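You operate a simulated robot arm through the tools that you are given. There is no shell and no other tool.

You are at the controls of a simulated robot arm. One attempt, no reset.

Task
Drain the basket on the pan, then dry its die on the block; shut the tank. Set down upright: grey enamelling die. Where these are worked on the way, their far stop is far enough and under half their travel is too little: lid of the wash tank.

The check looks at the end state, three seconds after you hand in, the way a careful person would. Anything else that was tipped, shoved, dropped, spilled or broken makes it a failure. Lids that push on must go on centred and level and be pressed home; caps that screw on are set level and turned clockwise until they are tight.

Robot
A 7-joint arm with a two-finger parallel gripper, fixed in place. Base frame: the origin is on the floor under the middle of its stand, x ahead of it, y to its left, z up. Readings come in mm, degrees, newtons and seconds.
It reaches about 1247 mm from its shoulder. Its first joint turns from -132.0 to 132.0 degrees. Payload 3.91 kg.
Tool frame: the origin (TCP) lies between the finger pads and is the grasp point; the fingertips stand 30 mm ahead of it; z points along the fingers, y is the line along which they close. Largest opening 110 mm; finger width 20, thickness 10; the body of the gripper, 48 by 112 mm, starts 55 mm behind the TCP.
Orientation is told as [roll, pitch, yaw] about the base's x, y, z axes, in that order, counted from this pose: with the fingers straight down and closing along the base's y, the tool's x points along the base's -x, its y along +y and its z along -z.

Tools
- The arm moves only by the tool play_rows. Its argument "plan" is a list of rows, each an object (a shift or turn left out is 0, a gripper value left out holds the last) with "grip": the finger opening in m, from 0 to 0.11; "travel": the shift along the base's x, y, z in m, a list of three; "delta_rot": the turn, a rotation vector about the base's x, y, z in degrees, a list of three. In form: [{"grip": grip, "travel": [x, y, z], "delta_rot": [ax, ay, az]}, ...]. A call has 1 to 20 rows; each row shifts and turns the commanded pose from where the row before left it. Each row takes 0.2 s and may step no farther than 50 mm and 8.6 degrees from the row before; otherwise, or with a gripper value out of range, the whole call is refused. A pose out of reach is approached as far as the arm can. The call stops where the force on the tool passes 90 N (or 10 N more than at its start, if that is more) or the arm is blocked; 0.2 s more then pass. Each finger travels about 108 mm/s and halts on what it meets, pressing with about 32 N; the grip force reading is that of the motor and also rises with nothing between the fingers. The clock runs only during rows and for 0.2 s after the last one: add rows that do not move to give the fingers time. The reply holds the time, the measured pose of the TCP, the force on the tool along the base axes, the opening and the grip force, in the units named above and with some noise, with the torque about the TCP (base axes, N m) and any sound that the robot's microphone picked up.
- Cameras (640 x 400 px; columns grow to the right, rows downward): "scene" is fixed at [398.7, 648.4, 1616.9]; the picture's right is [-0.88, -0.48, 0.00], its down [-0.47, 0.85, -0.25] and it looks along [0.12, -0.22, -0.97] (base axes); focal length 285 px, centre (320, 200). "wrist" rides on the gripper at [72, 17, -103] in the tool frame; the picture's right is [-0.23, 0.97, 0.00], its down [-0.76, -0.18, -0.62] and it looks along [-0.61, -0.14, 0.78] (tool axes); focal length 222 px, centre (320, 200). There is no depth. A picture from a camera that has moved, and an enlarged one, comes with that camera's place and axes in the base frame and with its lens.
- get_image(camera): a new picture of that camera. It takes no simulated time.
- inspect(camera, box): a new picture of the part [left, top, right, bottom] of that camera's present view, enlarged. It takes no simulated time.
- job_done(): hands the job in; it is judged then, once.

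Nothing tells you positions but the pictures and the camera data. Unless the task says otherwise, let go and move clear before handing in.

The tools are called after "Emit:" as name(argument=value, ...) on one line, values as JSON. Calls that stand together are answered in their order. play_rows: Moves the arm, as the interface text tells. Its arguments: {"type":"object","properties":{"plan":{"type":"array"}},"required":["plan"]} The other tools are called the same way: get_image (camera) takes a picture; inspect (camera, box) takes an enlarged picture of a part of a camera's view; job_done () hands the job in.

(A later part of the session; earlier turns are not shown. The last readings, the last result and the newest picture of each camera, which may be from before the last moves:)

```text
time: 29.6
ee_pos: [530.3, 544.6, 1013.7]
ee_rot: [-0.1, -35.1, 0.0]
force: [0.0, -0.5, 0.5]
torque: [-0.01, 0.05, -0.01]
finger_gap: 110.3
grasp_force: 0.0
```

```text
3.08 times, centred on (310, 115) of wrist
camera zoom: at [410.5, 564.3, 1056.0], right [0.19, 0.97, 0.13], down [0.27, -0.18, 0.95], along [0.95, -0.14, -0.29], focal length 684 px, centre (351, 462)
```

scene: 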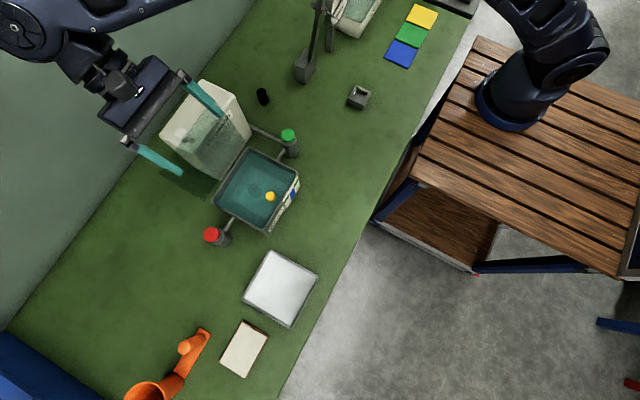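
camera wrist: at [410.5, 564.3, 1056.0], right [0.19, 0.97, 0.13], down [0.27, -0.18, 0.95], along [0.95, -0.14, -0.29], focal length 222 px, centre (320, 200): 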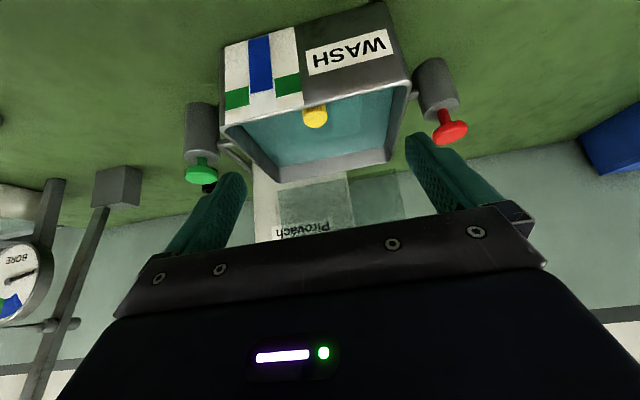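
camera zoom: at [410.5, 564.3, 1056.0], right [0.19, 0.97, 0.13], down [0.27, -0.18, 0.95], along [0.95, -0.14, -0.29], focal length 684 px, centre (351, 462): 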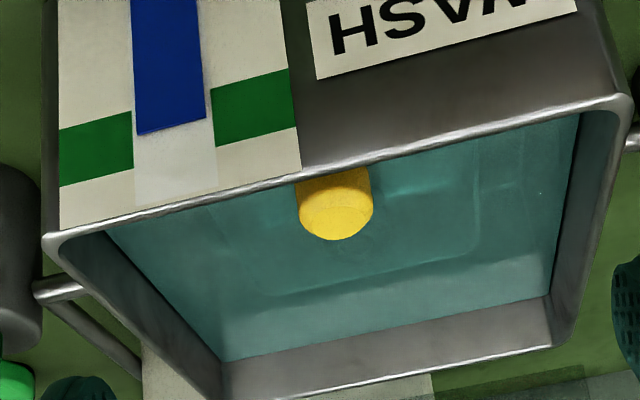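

The yellow knob is a cylinder about 26 mm across, its top about 14 mm below the rim, standing just above the water. I'll position upright above it, with fingers closing along y to stay clear of the front wall.

Emit:
play_rows(plan=[{"travel": [0.015, -0.0008, 0.0], "delta_rot": [0, 7, 0]}, {"travel": [0.015, -0.0008, 0.0], "delta_rot": [0, 7, 0]}, {"travel": [0.015, -0.0008, 0.0], "delta_rot": [0, 7, 0]}, {"travel": [0.015, -0.0008, 0.0], "delta_rot": [0, 7, 0]}, {"travel": [0.0153, -0.0008, 0.0], "delta_rot": [0, 7, 0]}, {"travel": [0, 0, -0.02]}, {}])

Emit:
get_image(camera="wrist")

Emit:
inspect(camera="scene", box=[205, 130, 315, 240])

```text
time: 31.2
ee_pos: [606.1, 542.6, 992.0]
ee_rot: [-0.1, 0.1, 0.0]
force: [0.0, -0.4, 0.0]
torque: [0.04, -0.03, 0.0]
finger_gap: 110.0
grasp_force: 0.1
```

```text
taken
camera wrist: at [532.9, 560.8, 1095.1], right [0.23, 0.97, 0.0], down [0.76, -0.18, 0.62], along [0.61, -0.14, -0.78], focal length 222 px, centre (320, 200)
```

wrist: 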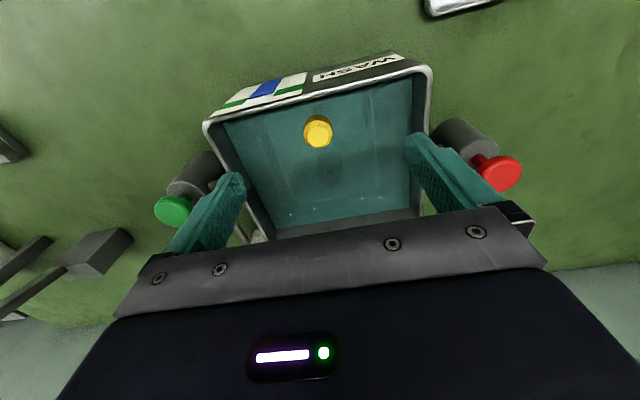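

```text
3.64 times, centred on (260, 185) of scene
camera zoom: at [398.7, 648.4, 1616.9], right [-0.88, -0.48, 0.0], down [-0.47, 0.85, -0.25], along [0.12, -0.22, -0.97], focal length 1037 px, centre (538, 254)
```

zoom: 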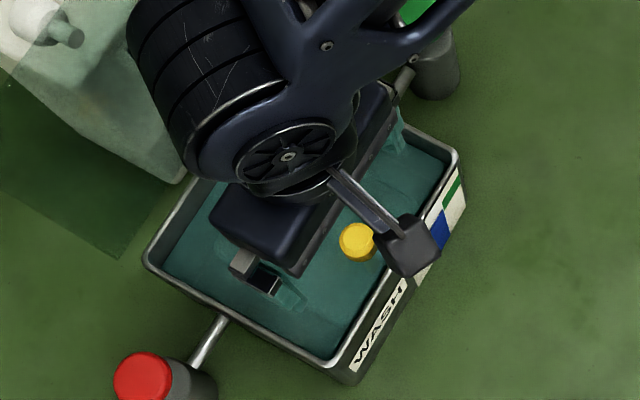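

Emit:
inspect(camera="wrist", box=[250, 90, 400, 200])

```text
3.64 times, centred on (325, 145) of wrist
camera zoom: at [532.9, 560.8, 1095.1], right [0.23, 0.97, 0.0], down [0.76, -0.18, 0.62], along [0.61, -0.14, -0.78], focal length 808 px, centre (302, 400)
```

zoom: 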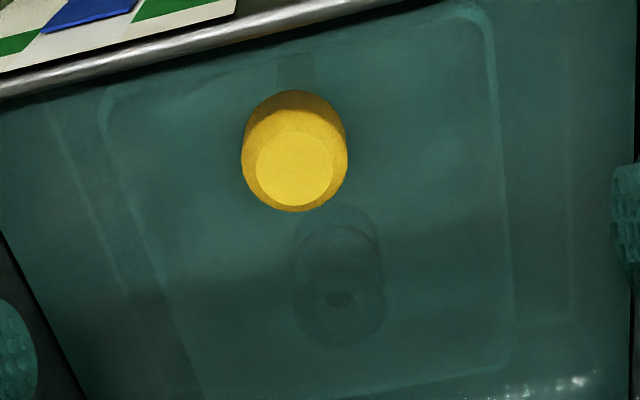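

The knob head spans about z 884–909, centred near (607, 541). I'll descend with a partly closed gripper and grip it.

Emit:
play_rows(plan=[{"grip": 0.06, "travel": [0.001, 0.0005, 0]}, {"grip": 0.06, "travel": [0, 0, -0.01]}, {"travel": [0, 0, -0.02]}, {"travel": [0, 0, -0.02]}, {"travel": [0, 0, -0.01]}, {}])

Emit:
get_image(camera="wrist")

```text
time: 32.6
ee_pos: [608.1, 541.8, 932.6]
ee_rot: [0.0, 0.1, -0.1]
force: [-0.6, -0.1, 0.6]
torque: [-0.01, 0.0, -0.02]
finger_gap: 60.2
grasp_force: 0.0
```

```text
taken
camera wrist: at [534.9, 560.6, 1034.1], right [0.23, 0.97, 0.0], down [0.76, -0.18, 0.62], along [0.61, -0.14, -0.78], focal length 222 px, centre (320, 200)
```

wrist: 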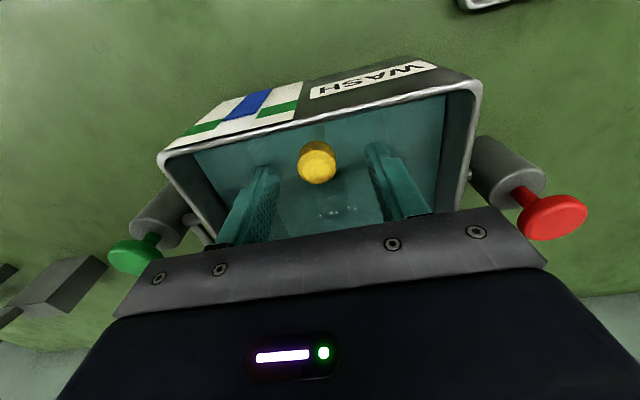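

Emit:
play_rows(plan=[{"travel": [0, 0, -0.012]}, {"travel": [0, 0, -0.012]}, {}])

Emit:
inspect(camera="wrist", box=[200, 90, 440, 240])

```text
time: 33.4
ee_pos: [607.0, 542.5, 908.1]
ee_rot: [0.0, 0.2, -0.1]
force: [-0.3, 0.1, -0.3]
torque: [-0.03, 0.02, 0.01]
finger_gap: 60.2
grasp_force: 0.0
```

```text
2.67 times, centred on (320, 165) of wrist
camera zoom: at [534.3, 560.6, 1010.7], right [0.23, 0.97, 0.0], down [0.76, -0.18, 0.62], along [0.61, -0.14, -0.78], focal length 592 px, centre (320, 293)
```

zoom: 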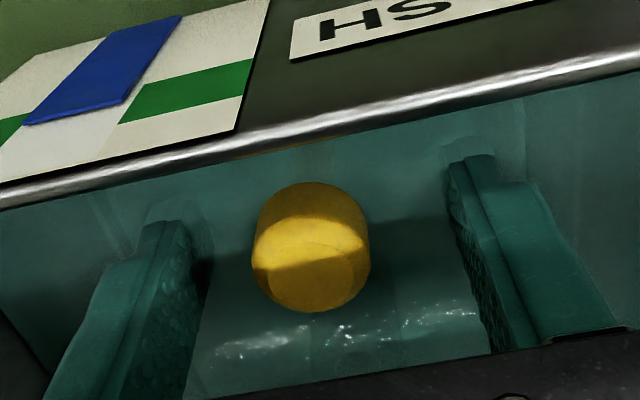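

Emit:
play_rows(plan=[{"travel": [0.001, -0.0017, 0]}, {"grip": 0.036}, {"grip": 0.036}, {"grip": 0.015}, {"grip": 0.015}, {"grip": 0.015}])

Emit:
inspect(camera="wrist", box=[200, 90, 440, 240])

```text
time: 34.8
ee_pos: [608.2, 541.1, 907.8]
ee_rot: [0.0, 0.1, 0.0]
force: [-0.7, 0.3, 0.6]
torque: [0.11, -0.01, 0.02]
finger_gap: 24.6
grasp_force: 31.5
```

```text
2.67 times, centred on (320, 165) of wrist
camera zoom: at [534.9, 558.9, 1010.8], right [0.23, 0.97, 0.0], down [0.76, -0.18, 0.62], along [0.61, -0.14, -0.78], focal length 592 px, centre (320, 293)
```

zoom: 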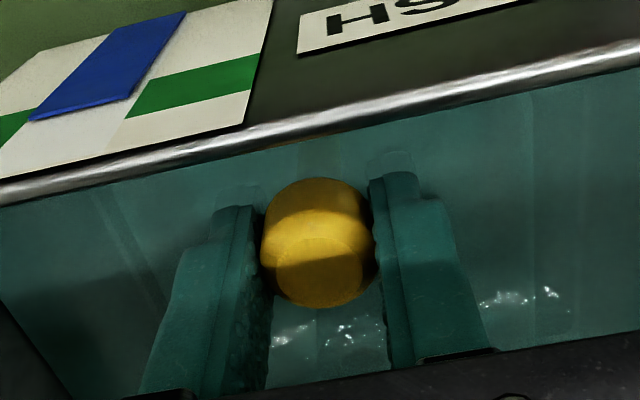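

Gripped at 24.6 mm with almost no side load. A small test lift will show weight and tilt.

Emit:
play_rows(plan=[{"travel": [0, 0, 0.003]}, {"travel": [0, 0, 0.003]}, {"travel": [0, 0, 0.002]}, {}])

Emit:
get_image(camera="wrist")

```text
time: 35.8
ee_pos: [607.5, 540.2, 914.3]
ee_rot: [-0.1, 0.0, 0.0]
force: [-0.5, -0.3, -0.7]
torque: [-0.02, 0.07, -0.01]
finger_gap: 25.2
grasp_force: 31.5
```

```text
taken
camera wrist: at [535.5, 559.5, 1018.7], right [0.23, 0.97, 0.0], down [0.76, -0.18, 0.62], along [0.61, -0.14, -0.78], focal length 222 px, centre (320, 200)
```

wrist: 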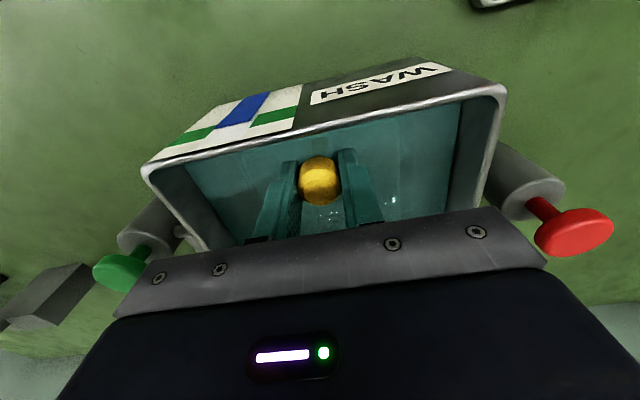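

The basket is light (~0.13 kg) and coming up with the knob. I'll lift slowly and check that it hangs level.

Emit:
play_rows(plan=[{"travel": [0, 0, 0.006]}, {"travel": [0, 0, 0.006]}, {"travel": [0, 0, 0.006]}, {"travel": [0, 0, 0.006]}, {"travel": [0, 0, 0.006]}, {}])

Emit:
get_image(camera="wrist")

Emit:
inspect(camera="scene", box=[205, 130, 315, 240])

```text
time: 37.2
ee_pos: [607.7, 540.4, 946.0]
ee_rot: [0.0, 0.1, 0.0]
force: [1.0, -0.2, -1.4]
torque: [-0.02, 0.08, 0.03]
finger_gap: 25.0
grasp_force: 31.8
```

```text
taken
camera wrist: at [535.0, 558.6, 1049.7], right [0.23, 0.97, 0.0], down [0.76, -0.18, 0.62], along [0.61, -0.14, -0.78], focal length 222 px, centre (320, 200)
```

wrist: 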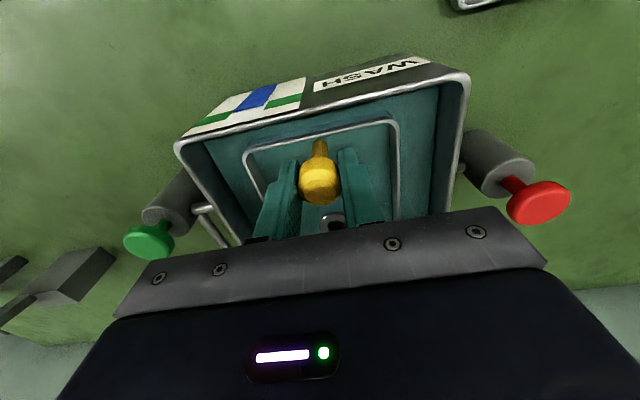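

```text
3.64 times, centred on (260, 185) of scene
camera zoom: at [398.7, 648.4, 1616.9], right [-0.88, -0.48, 0.0], down [-0.47, 0.85, -0.25], along [0.12, -0.22, -0.97], focal length 1037 px, centre (538, 254)
```

zoom: 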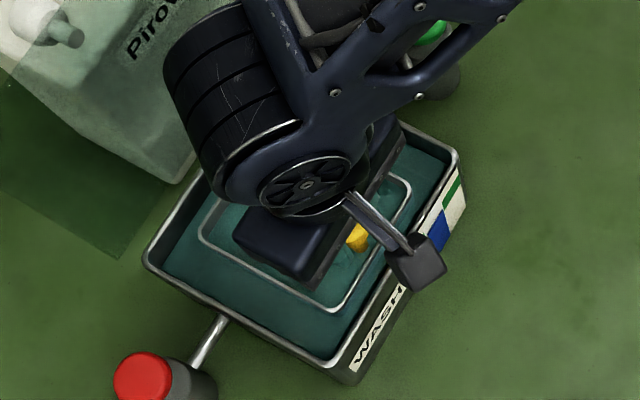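

The basket rim has come out of the water and looks level. Continuing up.

Emit:
play_rows(plan=[{"travel": [0, 0, 0.006]}, {"travel": [0, 0, 0.006]}, {"travel": [0, 0, 0.006]}, {"travel": [0, 0, 0.006]}, {"travel": [0, 0, 0.006]}, {"travel": [0, 0, 0.006]}, {"travel": [0, 0, 0.006]}, {}])

Emit:
get_image(camera="wrist")

Emit:
get_image(camera="scene")

```text
time: 39.0
ee_pos: [609.5, 540.7, 987.4]
ee_rot: [0.0, 0.1, 0.0]
force: [-0.2, -0.8, -0.9]
torque: [0.0, 0.09, 0.0]
finger_gap: 25.1
grasp_force: 31.7
```

```text
taken
camera wrist: at [536.0, 559.3, 1091.1], right [0.23, 0.97, 0.0], down [0.76, -0.18, 0.62], along [0.61, -0.14, -0.78], focal length 222 px, centre (320, 200)
```

wrist: 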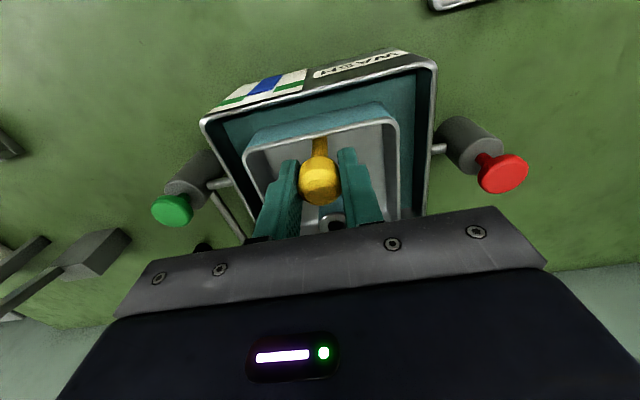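

```text
taken
```

scene: 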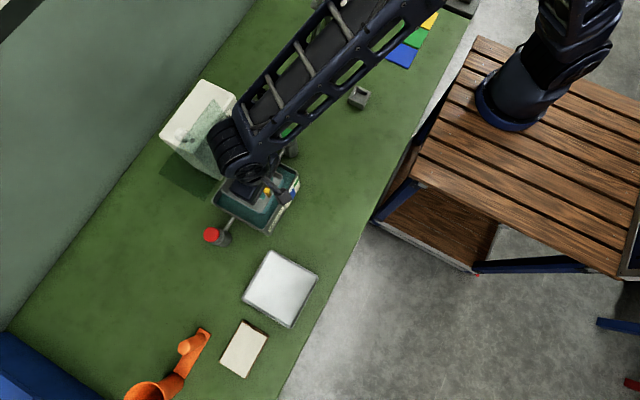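

Basket is nearly out and level. I'll raise it clear of the rim and let it drip over the tank for a few seconds.

Emit:
play_rows(plan=[{"travel": [0, 0, 0.008]}, {"travel": [0, 0, 0.008]}, {"travel": [0, 0, 0.008]}, {"travel": [0, 0, 0.008]}, {"travel": [0, 0, 0.008]}, {"travel": [0, 0, 0.008]}, {"travel": [0, 0, 0.006]}, {}, {}, {}, {}, {}, {}, {}, {}, {}, {}, {}, {}, {}])

Emit:
get_image(camera="wrist")

Emit:
inspect(camera="scene", box=[180, 120, 320, 260])

```text
time: 43.2
ee_pos: [608.1, 540.0, 1041.5]
ee_rot: [0.0, 0.2, 0.1]
force: [0.8, 0.1, -1.6]
torque: [0.0, 0.09, 0.02]
finger_gap: 25.0
grasp_force: 32.1
```

```text
taken
camera wrist: at [535.3, 559.0, 1144.9], right [0.23, 0.97, 0.0], down [0.76, -0.18, 0.62], along [0.61, -0.14, -0.78], focal length 222 px, centre (320, 200)
```

wrist: 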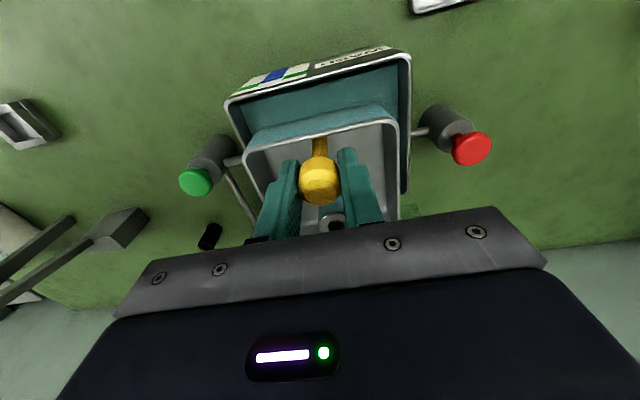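

```text
2.86 times, centred on (250, 190) of scene
camera zoom: at [398.7, 648.4, 1616.9], right [-0.88, -0.48, 0.0], down [-0.47, 0.85, -0.25], along [0.12, -0.22, -0.97], focal length 815 px, centre (520, 229)
```

zoom: 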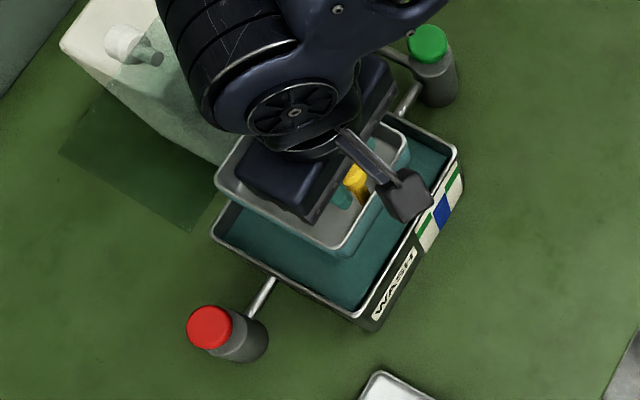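

The basket hangs level. The pan is centred near (475, 728), so I'll carry the basket over it slowly at this height.

Emit:
play_rows(plan=[{"travel": [-0.01, 0.011, 0]}, {"travel": [-0.018, 0.0196, 0]}, {"travel": [-0.018, 0.0196, 0]}, {"travel": [-0.018, 0.0196, 0]}, {"travel": [-0.018, 0.0196, 0]}, {"travel": [-0.018, 0.0196, 0]}, {"travel": [-0.018, 0.0196, 0]}, {"travel": [-0.018, 0.0196, 0]}, {"travel": [-0.018, 0.0196, 0]}, {"travel": [-0.018, 0.0196, 0]}, {}, {}])

Emit:
get_image(camera="wrist")

Emit:
get_image(camera="scene")

```text
time: 45.8
ee_pos: [435.3, 728.8, 1040.9]
ee_rot: [0.0, 0.2, 0.0]
force: [0.6, -0.3, -1.7]
torque: [0.04, 0.08, 0.01]
finger_gap: 25.1
grasp_force: 31.9
```

```text
taken
camera wrist: at [362.4, 746.5, 1143.9], right [0.23, 0.97, 0.0], down [0.76, -0.18, 0.62], along [0.61, -0.14, -0.78], focal length 222 px, centre (320, 200)
```

wrist: 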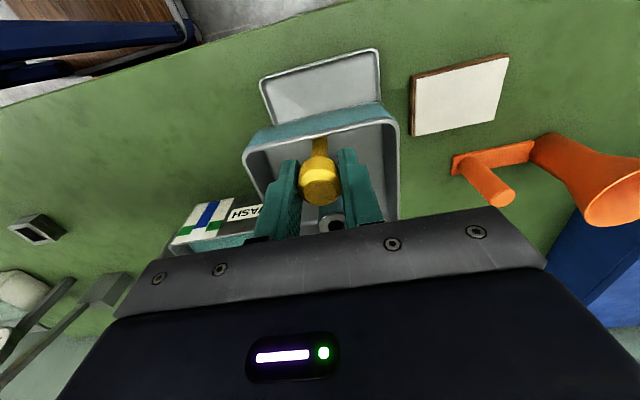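

```text
taken
```

scene: 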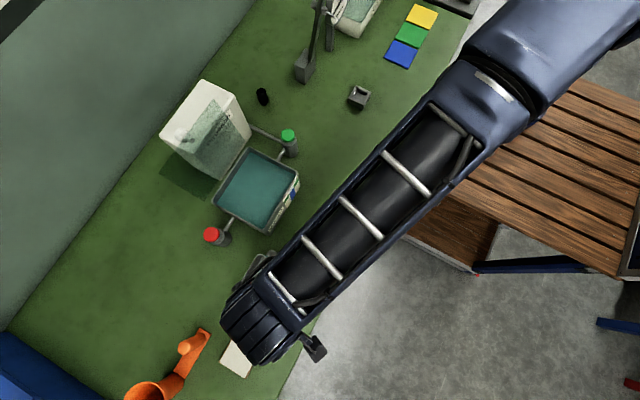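

Emit:
inspect(camera="wrist", box=[230, 30, 420, 250])

```text
1.82 times, centred on (325, 140) of wrist
camera zoom: at [362.4, 746.5, 1143.9], right [0.23, 0.97, 0.0], down [0.76, -0.18, 0.62], along [0.61, -0.14, -0.78], focal length 404 px, centre (311, 309)
```

zoom: 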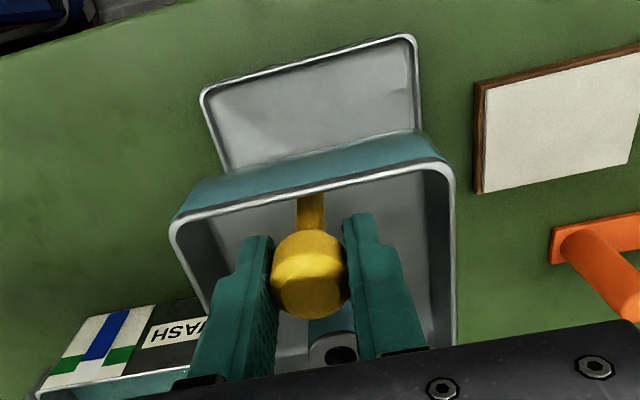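

Pan near edge is at x≈402, y≈660–800, so I'll shift the basket by about (-4, +1.5) mm to centre it, and lower most of the way.

Emit:
play_rows(plan=[{"travel": [-0.004, 0.0015, -0.01]}, {"travel": [0, 0, -0.02]}, {"travel": [0, 0, -0.02]}, {"travel": [0, 0, -0.02]}, {"travel": [0, 0, -0.015]}, {"travel": [0, 0, -0.015]}, {}])

Emit:
get_image(camera="wrist")

Emit:
inspect(camera="wrist", box=[200, 80, 440, 240])

```text
time: 47.4
ee_pos: [432.3, 730.1, 942.9]
ee_rot: [0.0, 0.1, 0.0]
force: [-1.0, 0.2, -1.5]
torque: [-0.02, 0.06, 0.0]
finger_gap: 25.2
grasp_force: 32.0
```

```text
taken
camera wrist: at [359.9, 748.6, 1045.2], right [0.23, 0.97, 0.0], down [0.76, -0.18, 0.62], along [0.61, -0.14, -0.78], focal length 222 px, centre (320, 200)
```

wrist: 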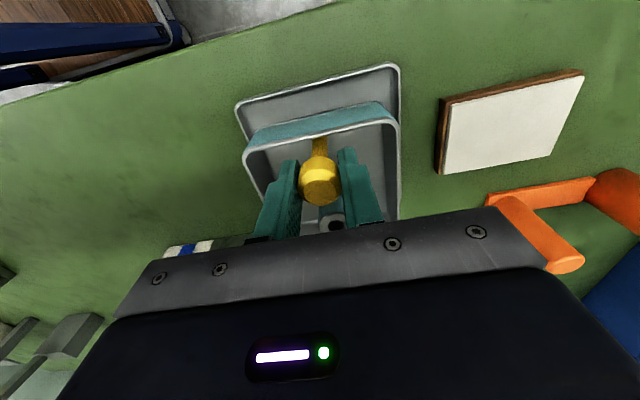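

```text
2.50 times, centred on (320, 160) of wrist
camera zoom: at [359.9, 748.6, 1045.2], right [0.23, 0.97, 0.0], down [0.76, -0.18, 0.62], along [0.61, -0.14, -0.78], focal length 555 px, centre (320, 300)
```

zoom: 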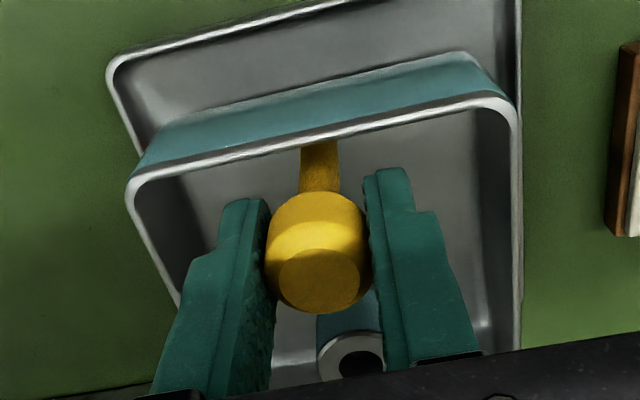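

In this view the basket is about 5–8 mm too far in x relative to the pan. I'll shift -5 mm in x, +1 mm in y, and lower slowly to contact.

Emit:
play_rows(plan=[{"travel": [-0.005, 0.001, 0]}, {"travel": [0, 0, -0.008]}, {"travel": [0, 0, -0.008]}, {"travel": [0, 0, -0.005]}, {"travel": [0, 0, -0.003]}, {}])

Emit:
inspect(camera="wrist", box=[200, 80, 440, 240])

```text
time: 48.8
ee_pos: [426.7, 730.1, 918.0]
ee_rot: [0.0, 0.0, -0.1]
force: [-0.8, 0.3, -1.2]
torque: [0.03, 0.04, -0.01]
finger_gap: 24.9
grasp_force: 32.1
```

```text
2.50 times, centred on (320, 160) of wrist
camera zoom: at [354.0, 749.0, 1021.1], right [0.23, 0.97, 0.0], down [0.76, -0.18, 0.62], along [0.61, -0.14, -0.78], focal length 555 px, centre (320, 300)
```

zoom: 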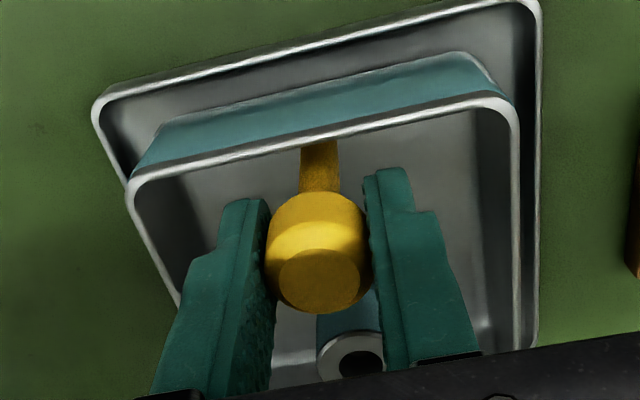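

Good fit inside the pan. Now the last few millimetres in small steps until it touches.

Emit:
play_rows(plan=[{"travel": [0, 0, -0.003]}, {"travel": [0, 0, -0.003]}, {"travel": [0, 0, -0.002]}, {}])

```text
time: 49.8
ee_pos: [427.0, 730.7, 909.7]
ee_rot: [-0.1, 0.0, 0.1]
force: [-0.6, -0.2, -0.8]
torque: [0.0, 0.09, -0.02]
finger_gap: 24.9
grasp_force: 32.0
```

Emit:
play_rows(plan=[{"travel": [0, 0, -0.0015]}, {"travel": [0, 0, -0.0015]}, {}])

```text
time: 50.6
ee_pos: [427.2, 731.3, 907.2]
ee_rot: [0.0, 0.0, 0.0]
force: [0.4, 0.9, -1.2]
torque: [0.0, 0.06, 0.01]
finger_gap: 25.4
grasp_force: 32.0
```

Emit:
play_rows(plan=[{"travel": [0, 0, -0.0015]}, {"travel": [0, 0, -0.0015]}, {}])

Emit:
inspect(camera="wrist", box=[200, 80, 440, 240])

```text
time: 51.4
ee_pos: [427.9, 730.7, 905.6]
ee_rot: [0.1, 0.1, 0.0]
force: [-1.7, 0.5, 13.1]
torque: [-0.26, -0.46, 0.03]
finger_gap: 24.9
grasp_force: 31.6
```

```text
2.50 times, centred on (320, 160) of wrist
camera zoom: at [354.1, 749.1, 1008.7], right [0.23, 0.97, 0.0], down [0.76, -0.18, 0.62], along [0.61, -0.14, -0.78], focal length 555 px, centre (320, 300)
```

zoom: 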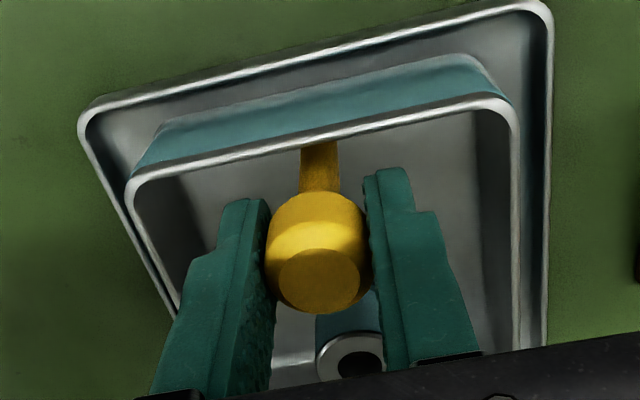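

Touchdown at about 905.5. I'll ease off slightly, then open and lift away.

Emit:
play_rows(plan=[{"travel": [0, 0, 0.001]}, {}, {"grip": 0.035}, {"grip": 0.05}, {"grip": 0.06}, {}])

Emit:
inspect(camera="wrist", box=[200, 80, 440, 240])

```text
time: 52.8
ee_pos: [426.5, 731.7, 905.7]
ee_rot: [0.0, 0.0, 0.0]
force: [0.9, -0.2, -0.8]
torque: [0.06, 0.04, 0.0]
finger_gap: 60.1
grasp_force: 0.1
```

```text
2.50 times, centred on (320, 160) of wrist
camera zoom: at [354.1, 749.6, 1008.3], right [0.23, 0.97, 0.0], down [0.76, -0.18, 0.62], along [0.61, -0.14, -0.78], focal length 555 px, centre (320, 300)
```

zoom: 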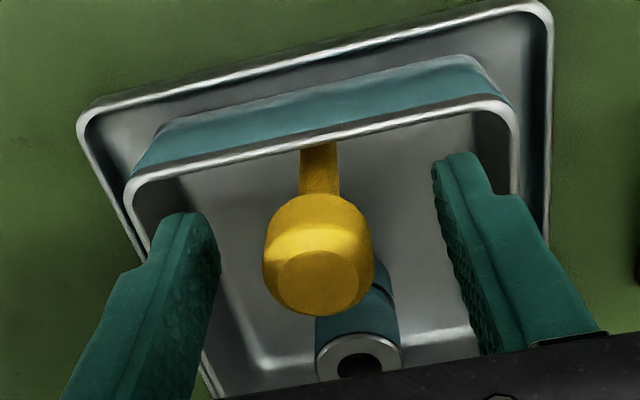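

Basket is set down. I'll lift straight up and look at the basket and die from above.

Emit:
play_rows(plan=[{"travel": [0, 0, 0.02]}, {"travel": [0, 0, 0.03]}, {"travel": [0, 0, 0.04]}, {"travel": [0, 0, 0.04]}, {"travel": [0, 0, 0.03], "grip": 0.11}, {"travel": [0.02, 0, 0.01], "delta_rot": [0, 7, 0]}, {"travel": [0.02, 0, 0.01], "delta_rot": [0, 7, 0]}, {"travel": [0.02, 0, 0.01], "delta_rot": [0, 7, 0]}, {"travel": [0.02, 0, 0.01], "delta_rot": [0, 7, 0]}, {"travel": [0.02, 0, 0.01], "delta_rot": [0, 7, 0]}, {}])

Emit:
get_image(camera="wrist")

Emit:
get_image(camera="scene")

```text
time: 55.2
ee_pos: [528.1, 731.9, 1115.6]
ee_rot: [0.1, 35.1, 0.0]
force: [0.3, -0.1, -0.3]
torque: [0.03, -0.01, 0.01]
finger_gap: 110.0
grasp_force: 0.1
```

```text
taken
camera wrist: at [527.5, 750.4, 1241.2], right [0.19, 0.97, -0.13], down [0.98, -0.18, 0.07], along [0.05, -0.14, -0.99], focal length 222 px, centre (320, 200)
```

wrist: 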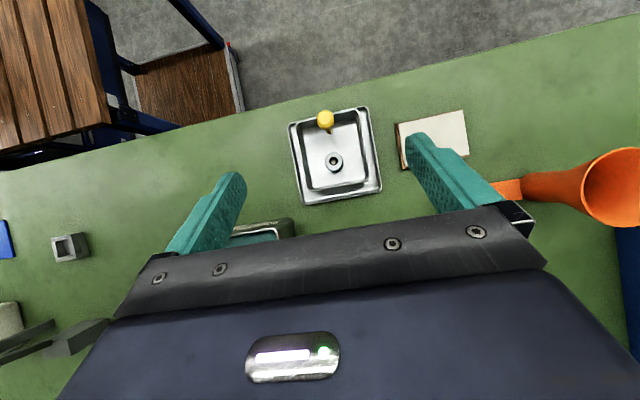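

```text
taken
```

scene: 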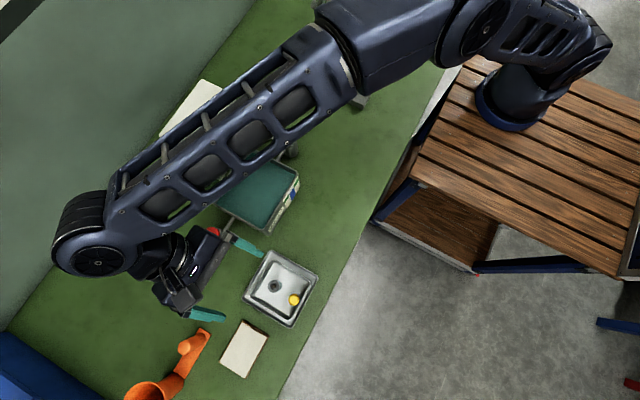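

Emit:
inspect(camera="wrist", box=[275, 90, 395, 220])

Emit:
inspect(camera="scene", box=[210, 240, 330, 390])

Emit:
inspect(camera="wrist", box=[380, 80, 560, 220])

```text
3.08 times, centred on (335, 155) of wrist
camera zoom: at [527.5, 750.4, 1241.2], right [0.19, 0.97, -0.13], down [0.98, -0.18, 0.07], along [0.05, -0.14, -0.99], focal length 684 px, centre (274, 338)
```

zoom: 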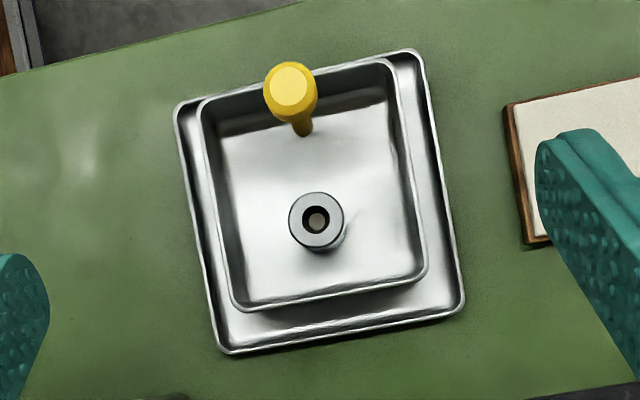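

```text
2.67 times, centred on (270, 315) of scene
camera zoom: at [398.7, 648.4, 1616.9], right [-0.88, -0.48, 0.0], down [-0.47, 0.85, -0.25], along [0.12, -0.22, -0.97], focal length 760 px, centre (453, -107)
```

zoom: 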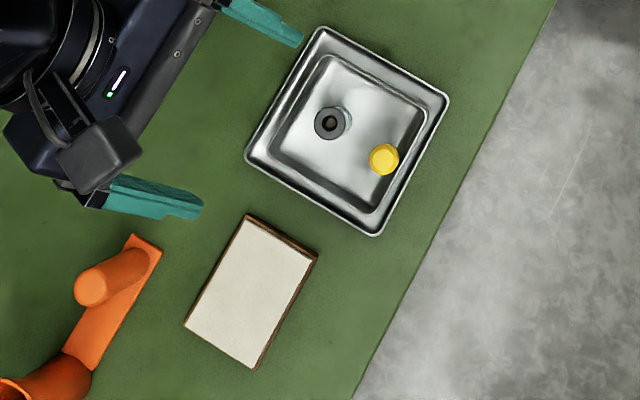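

```text
2.86 times, centred on (470, 150) of wrist
camera zoom: at [527.5, 750.4, 1241.2], right [0.19, 0.97, -0.13], down [0.98, -0.18, 0.07], along [0.05, -0.14, -0.99], focal length 635 px, centre (-109, 343)
```

zoom: 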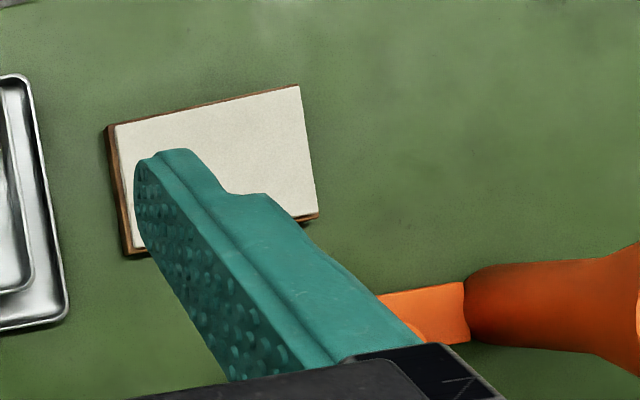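

The basket sits level inside the pan. The die is a grey ring about 30 mm across and 28 mm tall, upright near (488, 732), top at about z 870. I'll line up above it.

Emit:
play_rows(plan=[{"travel": [-0.008, 0, -0.022], "delta_rot": [0, -7, 0]}, {"travel": [-0.008, 0, -0.022], "delta_rot": [0, -7, 0]}, {"travel": [-0.008, 0, -0.022], "delta_rot": [0, -7, 0]}, {"travel": [-0.008, 0, -0.022], "delta_rot": [0, -7, 0]}, {"travel": [-0.008, 0, -0.022], "delta_rot": [0, -7, 0], "grip": 0.06}, {}, {}, {}, {}, {}, {}, {}, {}, {}, {}])

Emit:
get_image(camera="wrist")

Emit:
inspect(camera="wrist", box=[220, 60, 420, 240])

```text
time: 58.4
ee_pos: [486.4, 731.8, 1003.8]
ee_rot: [0.0, 0.1, -0.1]
force: [0.2, 0.5, -0.1]
torque: [0.01, -0.01, -0.01]
finger_gap: 59.8
grasp_force: 0.1
```

```text
taken
camera wrist: at [413.9, 749.7, 1107.1], right [0.23, 0.97, 0.0], down [0.76, -0.18, 0.62], along [0.61, -0.14, -0.78], focal length 222 px, centre (320, 200)
```

wrist: 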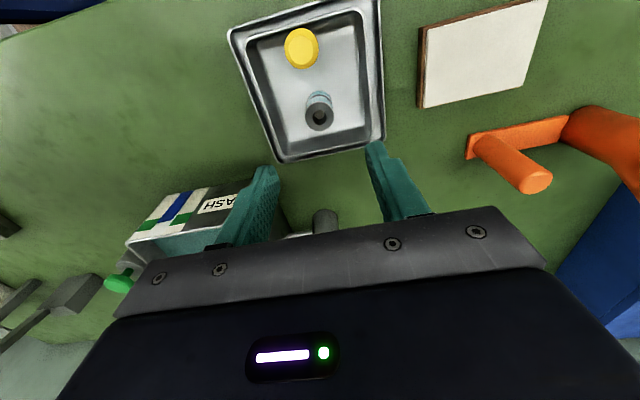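

```text
2.22 times, centred on (320, 150) of wrist
camera zoom: at [413.9, 749.7, 1107.1], right [0.23, 0.97, 0.0], down [0.76, -0.18, 0.62], along [0.61, -0.14, -0.78], focal length 494 px, centre (320, 311)
```

zoom: 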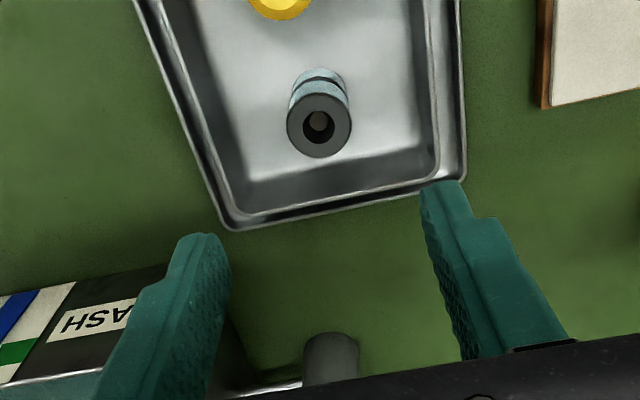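

Emit:
inspect(camera="wrist", box=[290, 80, 350, 140])

```text
6.67 times, centred on (320, 110) of wrist
camera zoom: at [413.9, 749.7, 1107.1], right [0.23, 0.97, 0.0], down [0.76, -0.18, 0.62], along [0.61, -0.14, -0.78], focal length 1481 px, centre (320, 800)
```

zoom: 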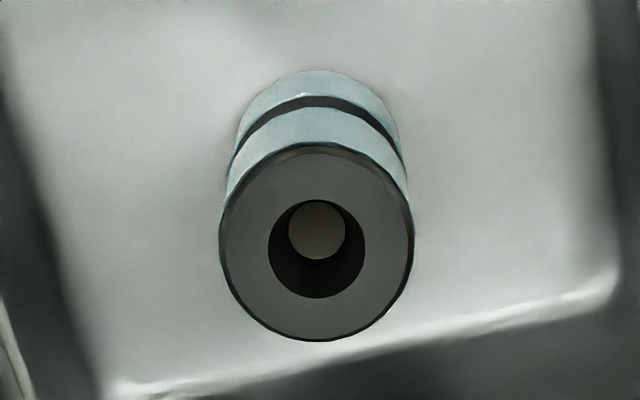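

The die is a 30 mm cylinder with a groove, bore facing up, at about (489.5, 732). I'll lower with the fingers at 60 mm and re-check alignment above it.

Emit:
play_rows(plan=[{"travel": [0.002, 0.0003, -0.02]}, {"travel": [0, 0, -0.025]}, {"travel": [0, 0, -0.025]}, {"travel": [0, 0, -0.02]}, {}])

Emit:
inspect(camera="wrist", box=[200, 80, 440, 240])

```text
time: 59.6
ee_pos: [488.4, 731.8, 915.7]
ee_rot: [0.0, 0.1, 0.0]
force: [0.9, -0.3, 0.2]
torque: [0.03, 0.01, 0.0]
finger_gap: 60.1
grasp_force: 0.1
```

```text
2.50 times, centred on (320, 160) of wrist
camera zoom: at [417.0, 749.5, 1019.1], right [0.23, 0.97, 0.0], down [0.76, -0.18, 0.62], along [0.61, -0.14, -0.78], focal length 555 px, centre (320, 300)
```

zoom: 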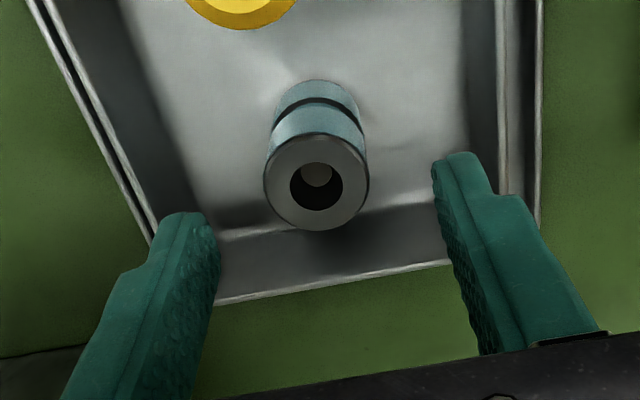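

Aligned within a millimetre. Lowering and gripping the die.

Emit:
play_rows(plan=[{"travel": [0, -0.0008, -0.012]}, {"travel": [0, 0, -0.012]}, {"travel": [0, 0, -0.008]}, {}])

Emit:
inspect(camera="wrist", box=[200, 80, 440, 240])

```text
time: 60.6
ee_pos: [489.6, 730.7, 883.3]
ee_rot: [0.0, 0.2, 0.1]
force: [-0.6, 0.3, 0.5]
torque: [-0.03, 0.03, 0.0]
finger_gap: 60.0
grasp_force: 0.1
```

```text
2.50 times, centred on (320, 160) of wrist
camera zoom: at [416.1, 748.6, 986.9], right [0.23, 0.97, 0.0], down [0.76, -0.18, 0.62], along [0.61, -0.14, -0.78], focal length 555 px, centre (320, 300)
```

zoom: 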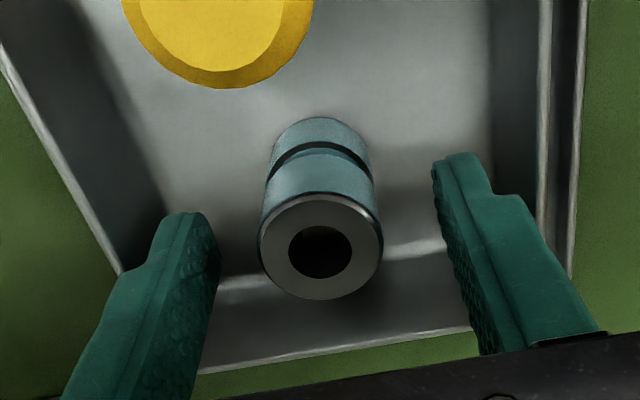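

Emit:
play_rows(plan=[{"grip": 0.04}, {"grip": 0.04}, {"grip": 0.02}, {"grip": 0.02}, {"grip": 0.02}])

Emit:
inspect(camera="wrist", box=[200, 80, 440, 240])

```text
time: 61.8
ee_pos: [487.8, 729.0, 883.7]
ee_rot: [0.0, 0.1, 0.0]
force: [0.4, 0.2, -0.4]
torque: [-0.02, 0.0, 0.03]
finger_gap: 28.7
grasp_force: 32.7
```

```text
2.50 times, centred on (320, 160) of wrist
camera zoom: at [416.1, 748.6, 987.1], right [0.23, 0.97, 0.0], down [0.76, -0.18, 0.62], along [0.61, -0.14, -0.78], focal length 555 px, centre (320, 300)
```

zoom: 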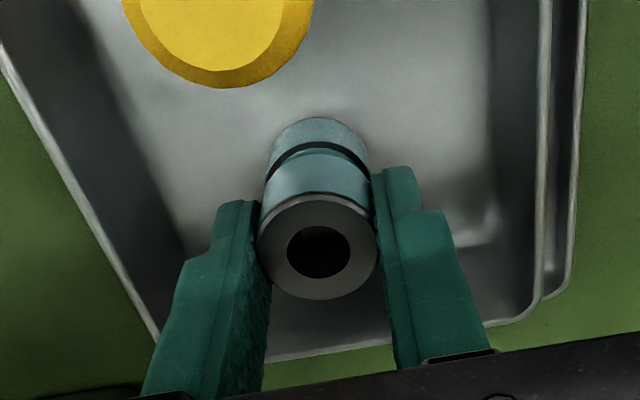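

Die gripped at 28.7 mm. Lifting it straight out, then letting it drip over the basket for a moment.

Emit:
play_rows(plan=[{"travel": [0, 0, 0.004]}, {"travel": [0, 0, 0.006]}, {"travel": [0, 0, 0.01]}, {"travel": [0, 0, 0.01]}, {"travel": [0, 0, 0.015]}, {"travel": [0, 0, 0.015]}, {"travel": [0, 0, 0.015]}, {}, {}, {}, {}, {}, {}, {}, {}, {}, {}, {}, {}, {}])

Emit:
get_image(camera="wrist")

Emit:
inspect(camera="wrist", box=[220, 60, 420, 240])

```text
time: 66.0
ee_pos: [489.7, 728.7, 958.9]
ee_rot: [0.0, 0.0, 0.0]
force: [0.5, 0.5, -0.5]
torque: [-0.02, -0.02, 0.0]
finger_gap: 28.3
grasp_force: 31.5
```

```text
taken
camera wrist: at [417.1, 748.0, 1062.3], right [0.23, 0.97, 0.0], down [0.76, -0.18, 0.62], along [0.61, -0.14, -0.78], focal length 222 px, centre (320, 200)
```

wrist: 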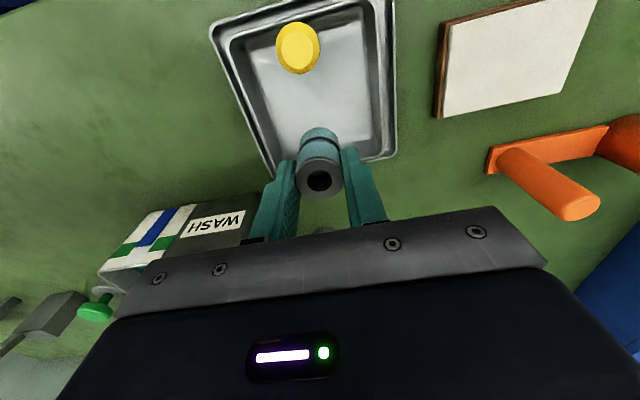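

```text
2.22 times, centred on (320, 150) of wrist
camera zoom: at [417.1, 748.0, 1062.3], right [0.23, 0.97, 0.0], down [0.76, -0.18, 0.62], along [0.61, -0.14, -0.78], focal length 494 px, centre (320, 311)
```

zoom: 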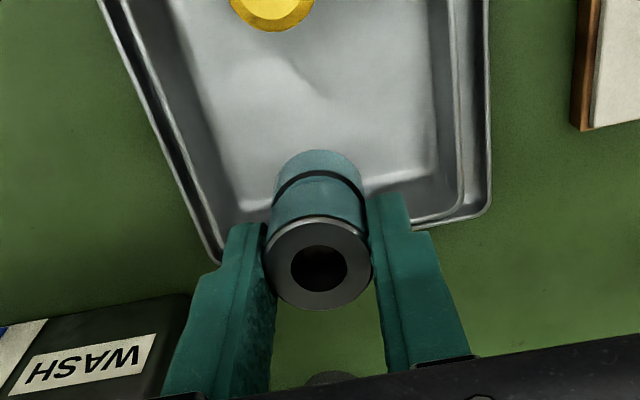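

Die held upright. Moving over toward the block, then I'll check the block's position from there.

Emit:
play_rows(plan=[{"travel": [0, 0.01, 0.005]}, {"travel": [0, 0.02, 0.005]}, {"travel": [0, 0.025, 0.005]}, {"travel": [0, 0.025, 0]}, {"travel": [0, 0.025, 0]}, {"travel": [0, 0.025, 0]}, {"travel": [0, 0.02, 0]}, {"travel": [0, 0.01, 0]}, {}])

Emit:
get_image(camera="wrist")

Emit:
inspect(camera="wrist", box=[220, 60, 440, 240])

Emit:
get_image(camera="scene")

```text
time: 68.0
ee_pos: [488.5, 889.5, 974.1]
ee_rot: [0.0, -0.1, -0.1]
force: [-0.8, -0.8, 0.0]
torque: [0.0, -0.02, -0.01]
finger_gap: 28.4
grasp_force: 32.0
```

```text
taken
camera wrist: at [415.4, 908.4, 1076.6], right [0.23, 0.97, 0.0], down [0.76, -0.18, 0.62], along [0.61, -0.14, -0.78], focal length 222 px, centre (320, 200)
```

wrist: 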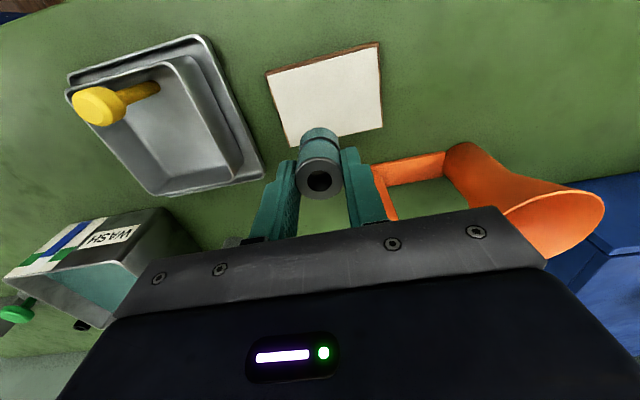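

```text
2.22 times, centred on (330, 150) of wrist
camera zoom: at [415.4, 908.4, 1076.6], right [0.23, 0.97, 0.0], down [0.76, -0.18, 0.62], along [0.61, -0.14, -0.78], focal length 494 px, centre (298, 311)
```

zoom: 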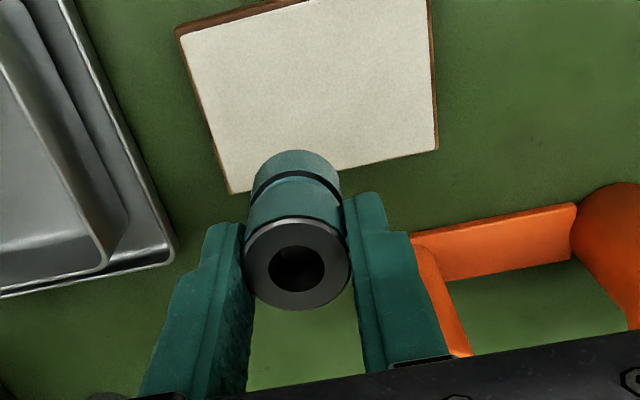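

```text
taken
```

scene: 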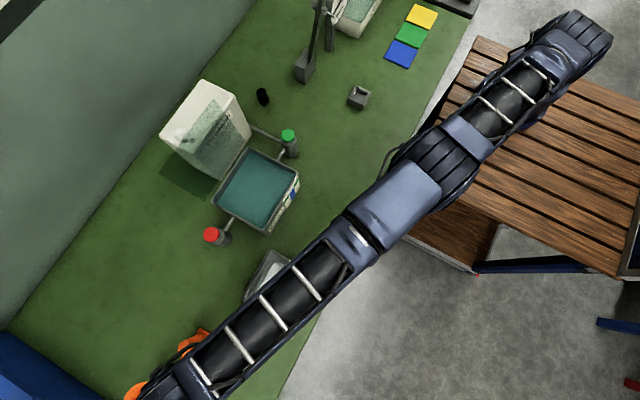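

From the views, the die is actually about 50 mm tall (its bottom is 60 mm below the TCP) and the block top is near z≈838, centred about (480, 902). I'll shift above the centre and lower in stages.

Emit:
play_rows(plan=[{"travel": [-0.008, 0.0128, 0]}, {"travel": [0, 0, -0.015]}, {"travel": [0, 0, -0.015]}, {"travel": [0, 0, -0.015]}, {"travel": [0, 0, -0.01]}, {}])

Emit:
get_image(camera="wrist")

Emit:
inspect(camera="wrist", box=[220, 60, 440, 240])

```text
time: 69.4
ee_pos: [477.9, 899.6, 918.8]
ee_rot: [-0.1, 0.1, 0.0]
force: [0.2, 0.2, -1.1]
torque: [-0.02, -0.02, 0.01]
finger_gap: 28.2
grasp_force: 31.8
out of reach, approached as far as the arm can: row 1
```

```text
taken
camera wrist: at [406.4, 917.9, 1021.5], right [0.23, 0.97, 0.0], down [0.76, -0.18, 0.62], along [0.61, -0.14, -0.78], focal length 222 px, centre (320, 200)
```

wrist: 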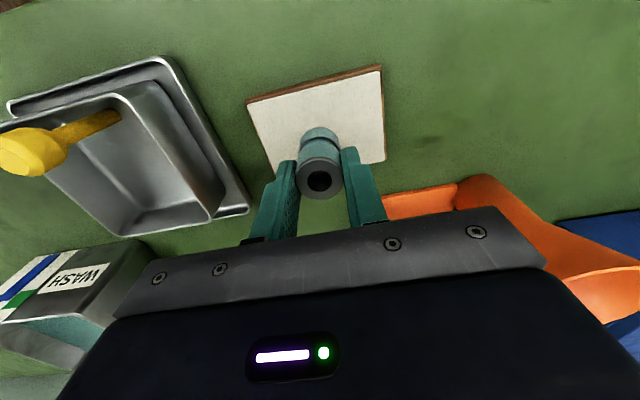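

```text
2.22 times, centred on (330, 150) of wrist
camera zoom: at [406.4, 917.9, 1021.5], right [0.23, 0.97, 0.0], down [0.76, -0.18, 0.62], along [0.61, -0.14, -0.78], focal length 494 px, centre (298, 311)
```

zoom: 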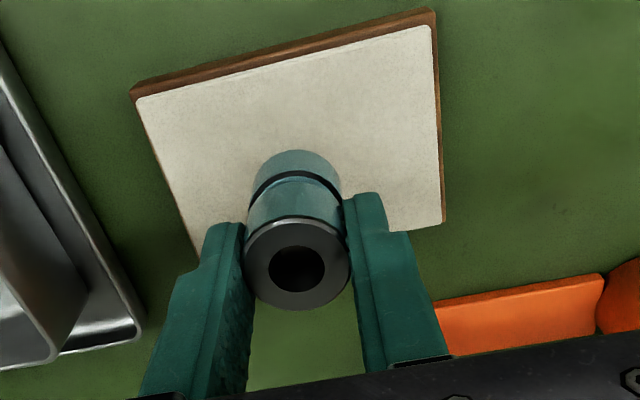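

The die is within 2–3 mm of the block's centre. Lowering in small steps to contact.

Emit:
play_rows(plan=[{"travel": [0, 0, -0.006]}, {"travel": [0, 0, -0.004]}, {"travel": [0, 0, -0.002]}, {"travel": [0, 0, -0.002]}, {}])

```text
time: 70.6
ee_pos: [478.3, 899.3, 903.6]
ee_rot: [0.1, 0.0, 0.0]
force: [0.1, -0.7, -0.7]
torque: [0.01, 0.0, 0.0]
finger_gap: 28.4
grasp_force: 31.7
```

Emit:
play_rows(plan=[{"travel": [0, 0, -0.0015]}, {"travel": [0, 0, -0.0015]}, {}])

Emit:
inspect(camera="wrist", box=[250, 90, 390, 200])

```text
time: 71.4
ee_pos: [480.1, 899.9, 900.0]
ee_rot: [0.0, 0.0, 0.0]
force: [0.7, 0.1, -1.2]
torque: [0.02, 0.01, -0.02]
finger_gap: 28.4
grasp_force: 31.4
```

```text
3.64 times, centred on (320, 145) of wrist
camera zoom: at [406.4, 917.6, 1004.2], right [0.23, 0.97, 0.0], down [0.76, -0.18, 0.62], along [0.61, -0.14, -0.78], focal length 808 px, centre (320, 400)
```

zoom: 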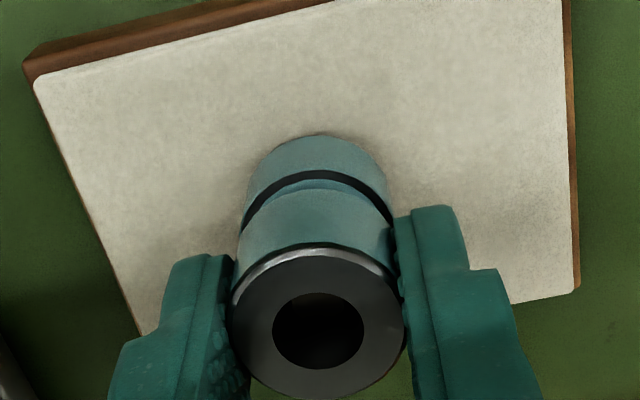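

Emit:
play_rows(plan=[{"travel": [0, 0, -0.001]}, {"travel": [0, 0, -0.001]}, {}])

```text
time: 72.2
ee_pos: [479.6, 899.0, 899.8]
ee_rot: [0.1, 0.0, 0.0]
force: [-0.5, -0.1, 0.0]
torque: [0.0, -0.03, -0.01]
finger_gap: 28.2
grasp_force: 31.8
```

Emit:
play_rows(plan=[{"travel": [0, 0, -0.001]}, {"travel": [0, 0, -0.001]}, {}])

```text
time: 73.0
ee_pos: [479.9, 899.4, 897.2]
ee_rot: [0.0, 0.0, 0.0]
force: [0.0, 0.0, -0.8]
torque: [0.0, -0.02, -0.02]
finger_gap: 28.3
grasp_force: 31.6
```

Emit:
play_rows(plan=[{"travel": [0, 0, -0.001]}, {"travel": [0, 0, -0.001]}, {}])

Emit:
inspect(camera="wrist", box=[250, 90, 390, 200])

```text
time: 73.8
ee_pos: [481.3, 900.4, 895.4]
ee_rot: [0.1, 0.0, 0.1]
force: [0.6, 2.5, 9.1]
torque: [0.15, -0.02, -0.03]
finger_gap: 28.2
grasp_force: 31.9
```

```text
3.64 times, centred on (320, 145) of wrist
camera zoom: at [407.1, 917.3, 999.0], right [0.23, 0.97, 0.0], down [0.76, -0.18, 0.62], along [0.61, -0.14, -0.78], focal length 808 px, centre (320, 400)
```

zoom: 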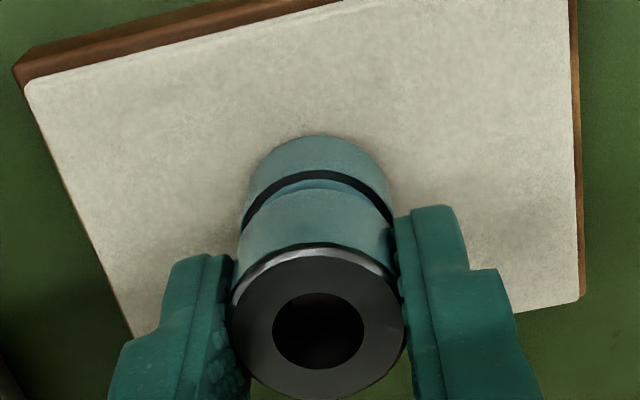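

Contact (about 9 N). Easing off slightly, then opening gently and rising straight up.

Emit:
play_rows(plan=[{"travel": [0, 0, 0.0005]}, {}, {"grip": 0.034}, {"grip": 0.045}, {"grip": 0.06}, {}, {}])

Emit:
inspect(camera="wrist", box=[220, 60, 440, 240])

```text
time: 75.4
ee_pos: [481.0, 899.3, 895.3]
ee_rot: [0.0, 0.0, 0.0]
force: [-0.2, -0.6, 0.4]
torque: [-0.02, -0.01, -0.02]
finger_gap: 60.3
grasp_force: 0.1
```

```text
2.22 times, centred on (330, 150) of wrist
camera zoom: at [407.3, 917.3, 998.3], right [0.23, 0.97, 0.0], down [0.76, -0.18, 0.62], along [0.61, -0.14, -0.78], focal length 494 px, centre (298, 311)
```

zoom: 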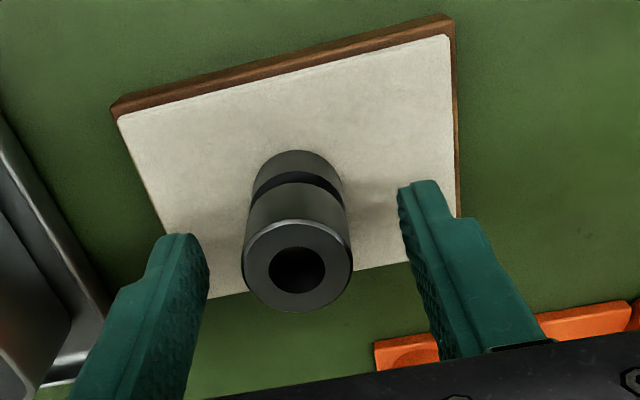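

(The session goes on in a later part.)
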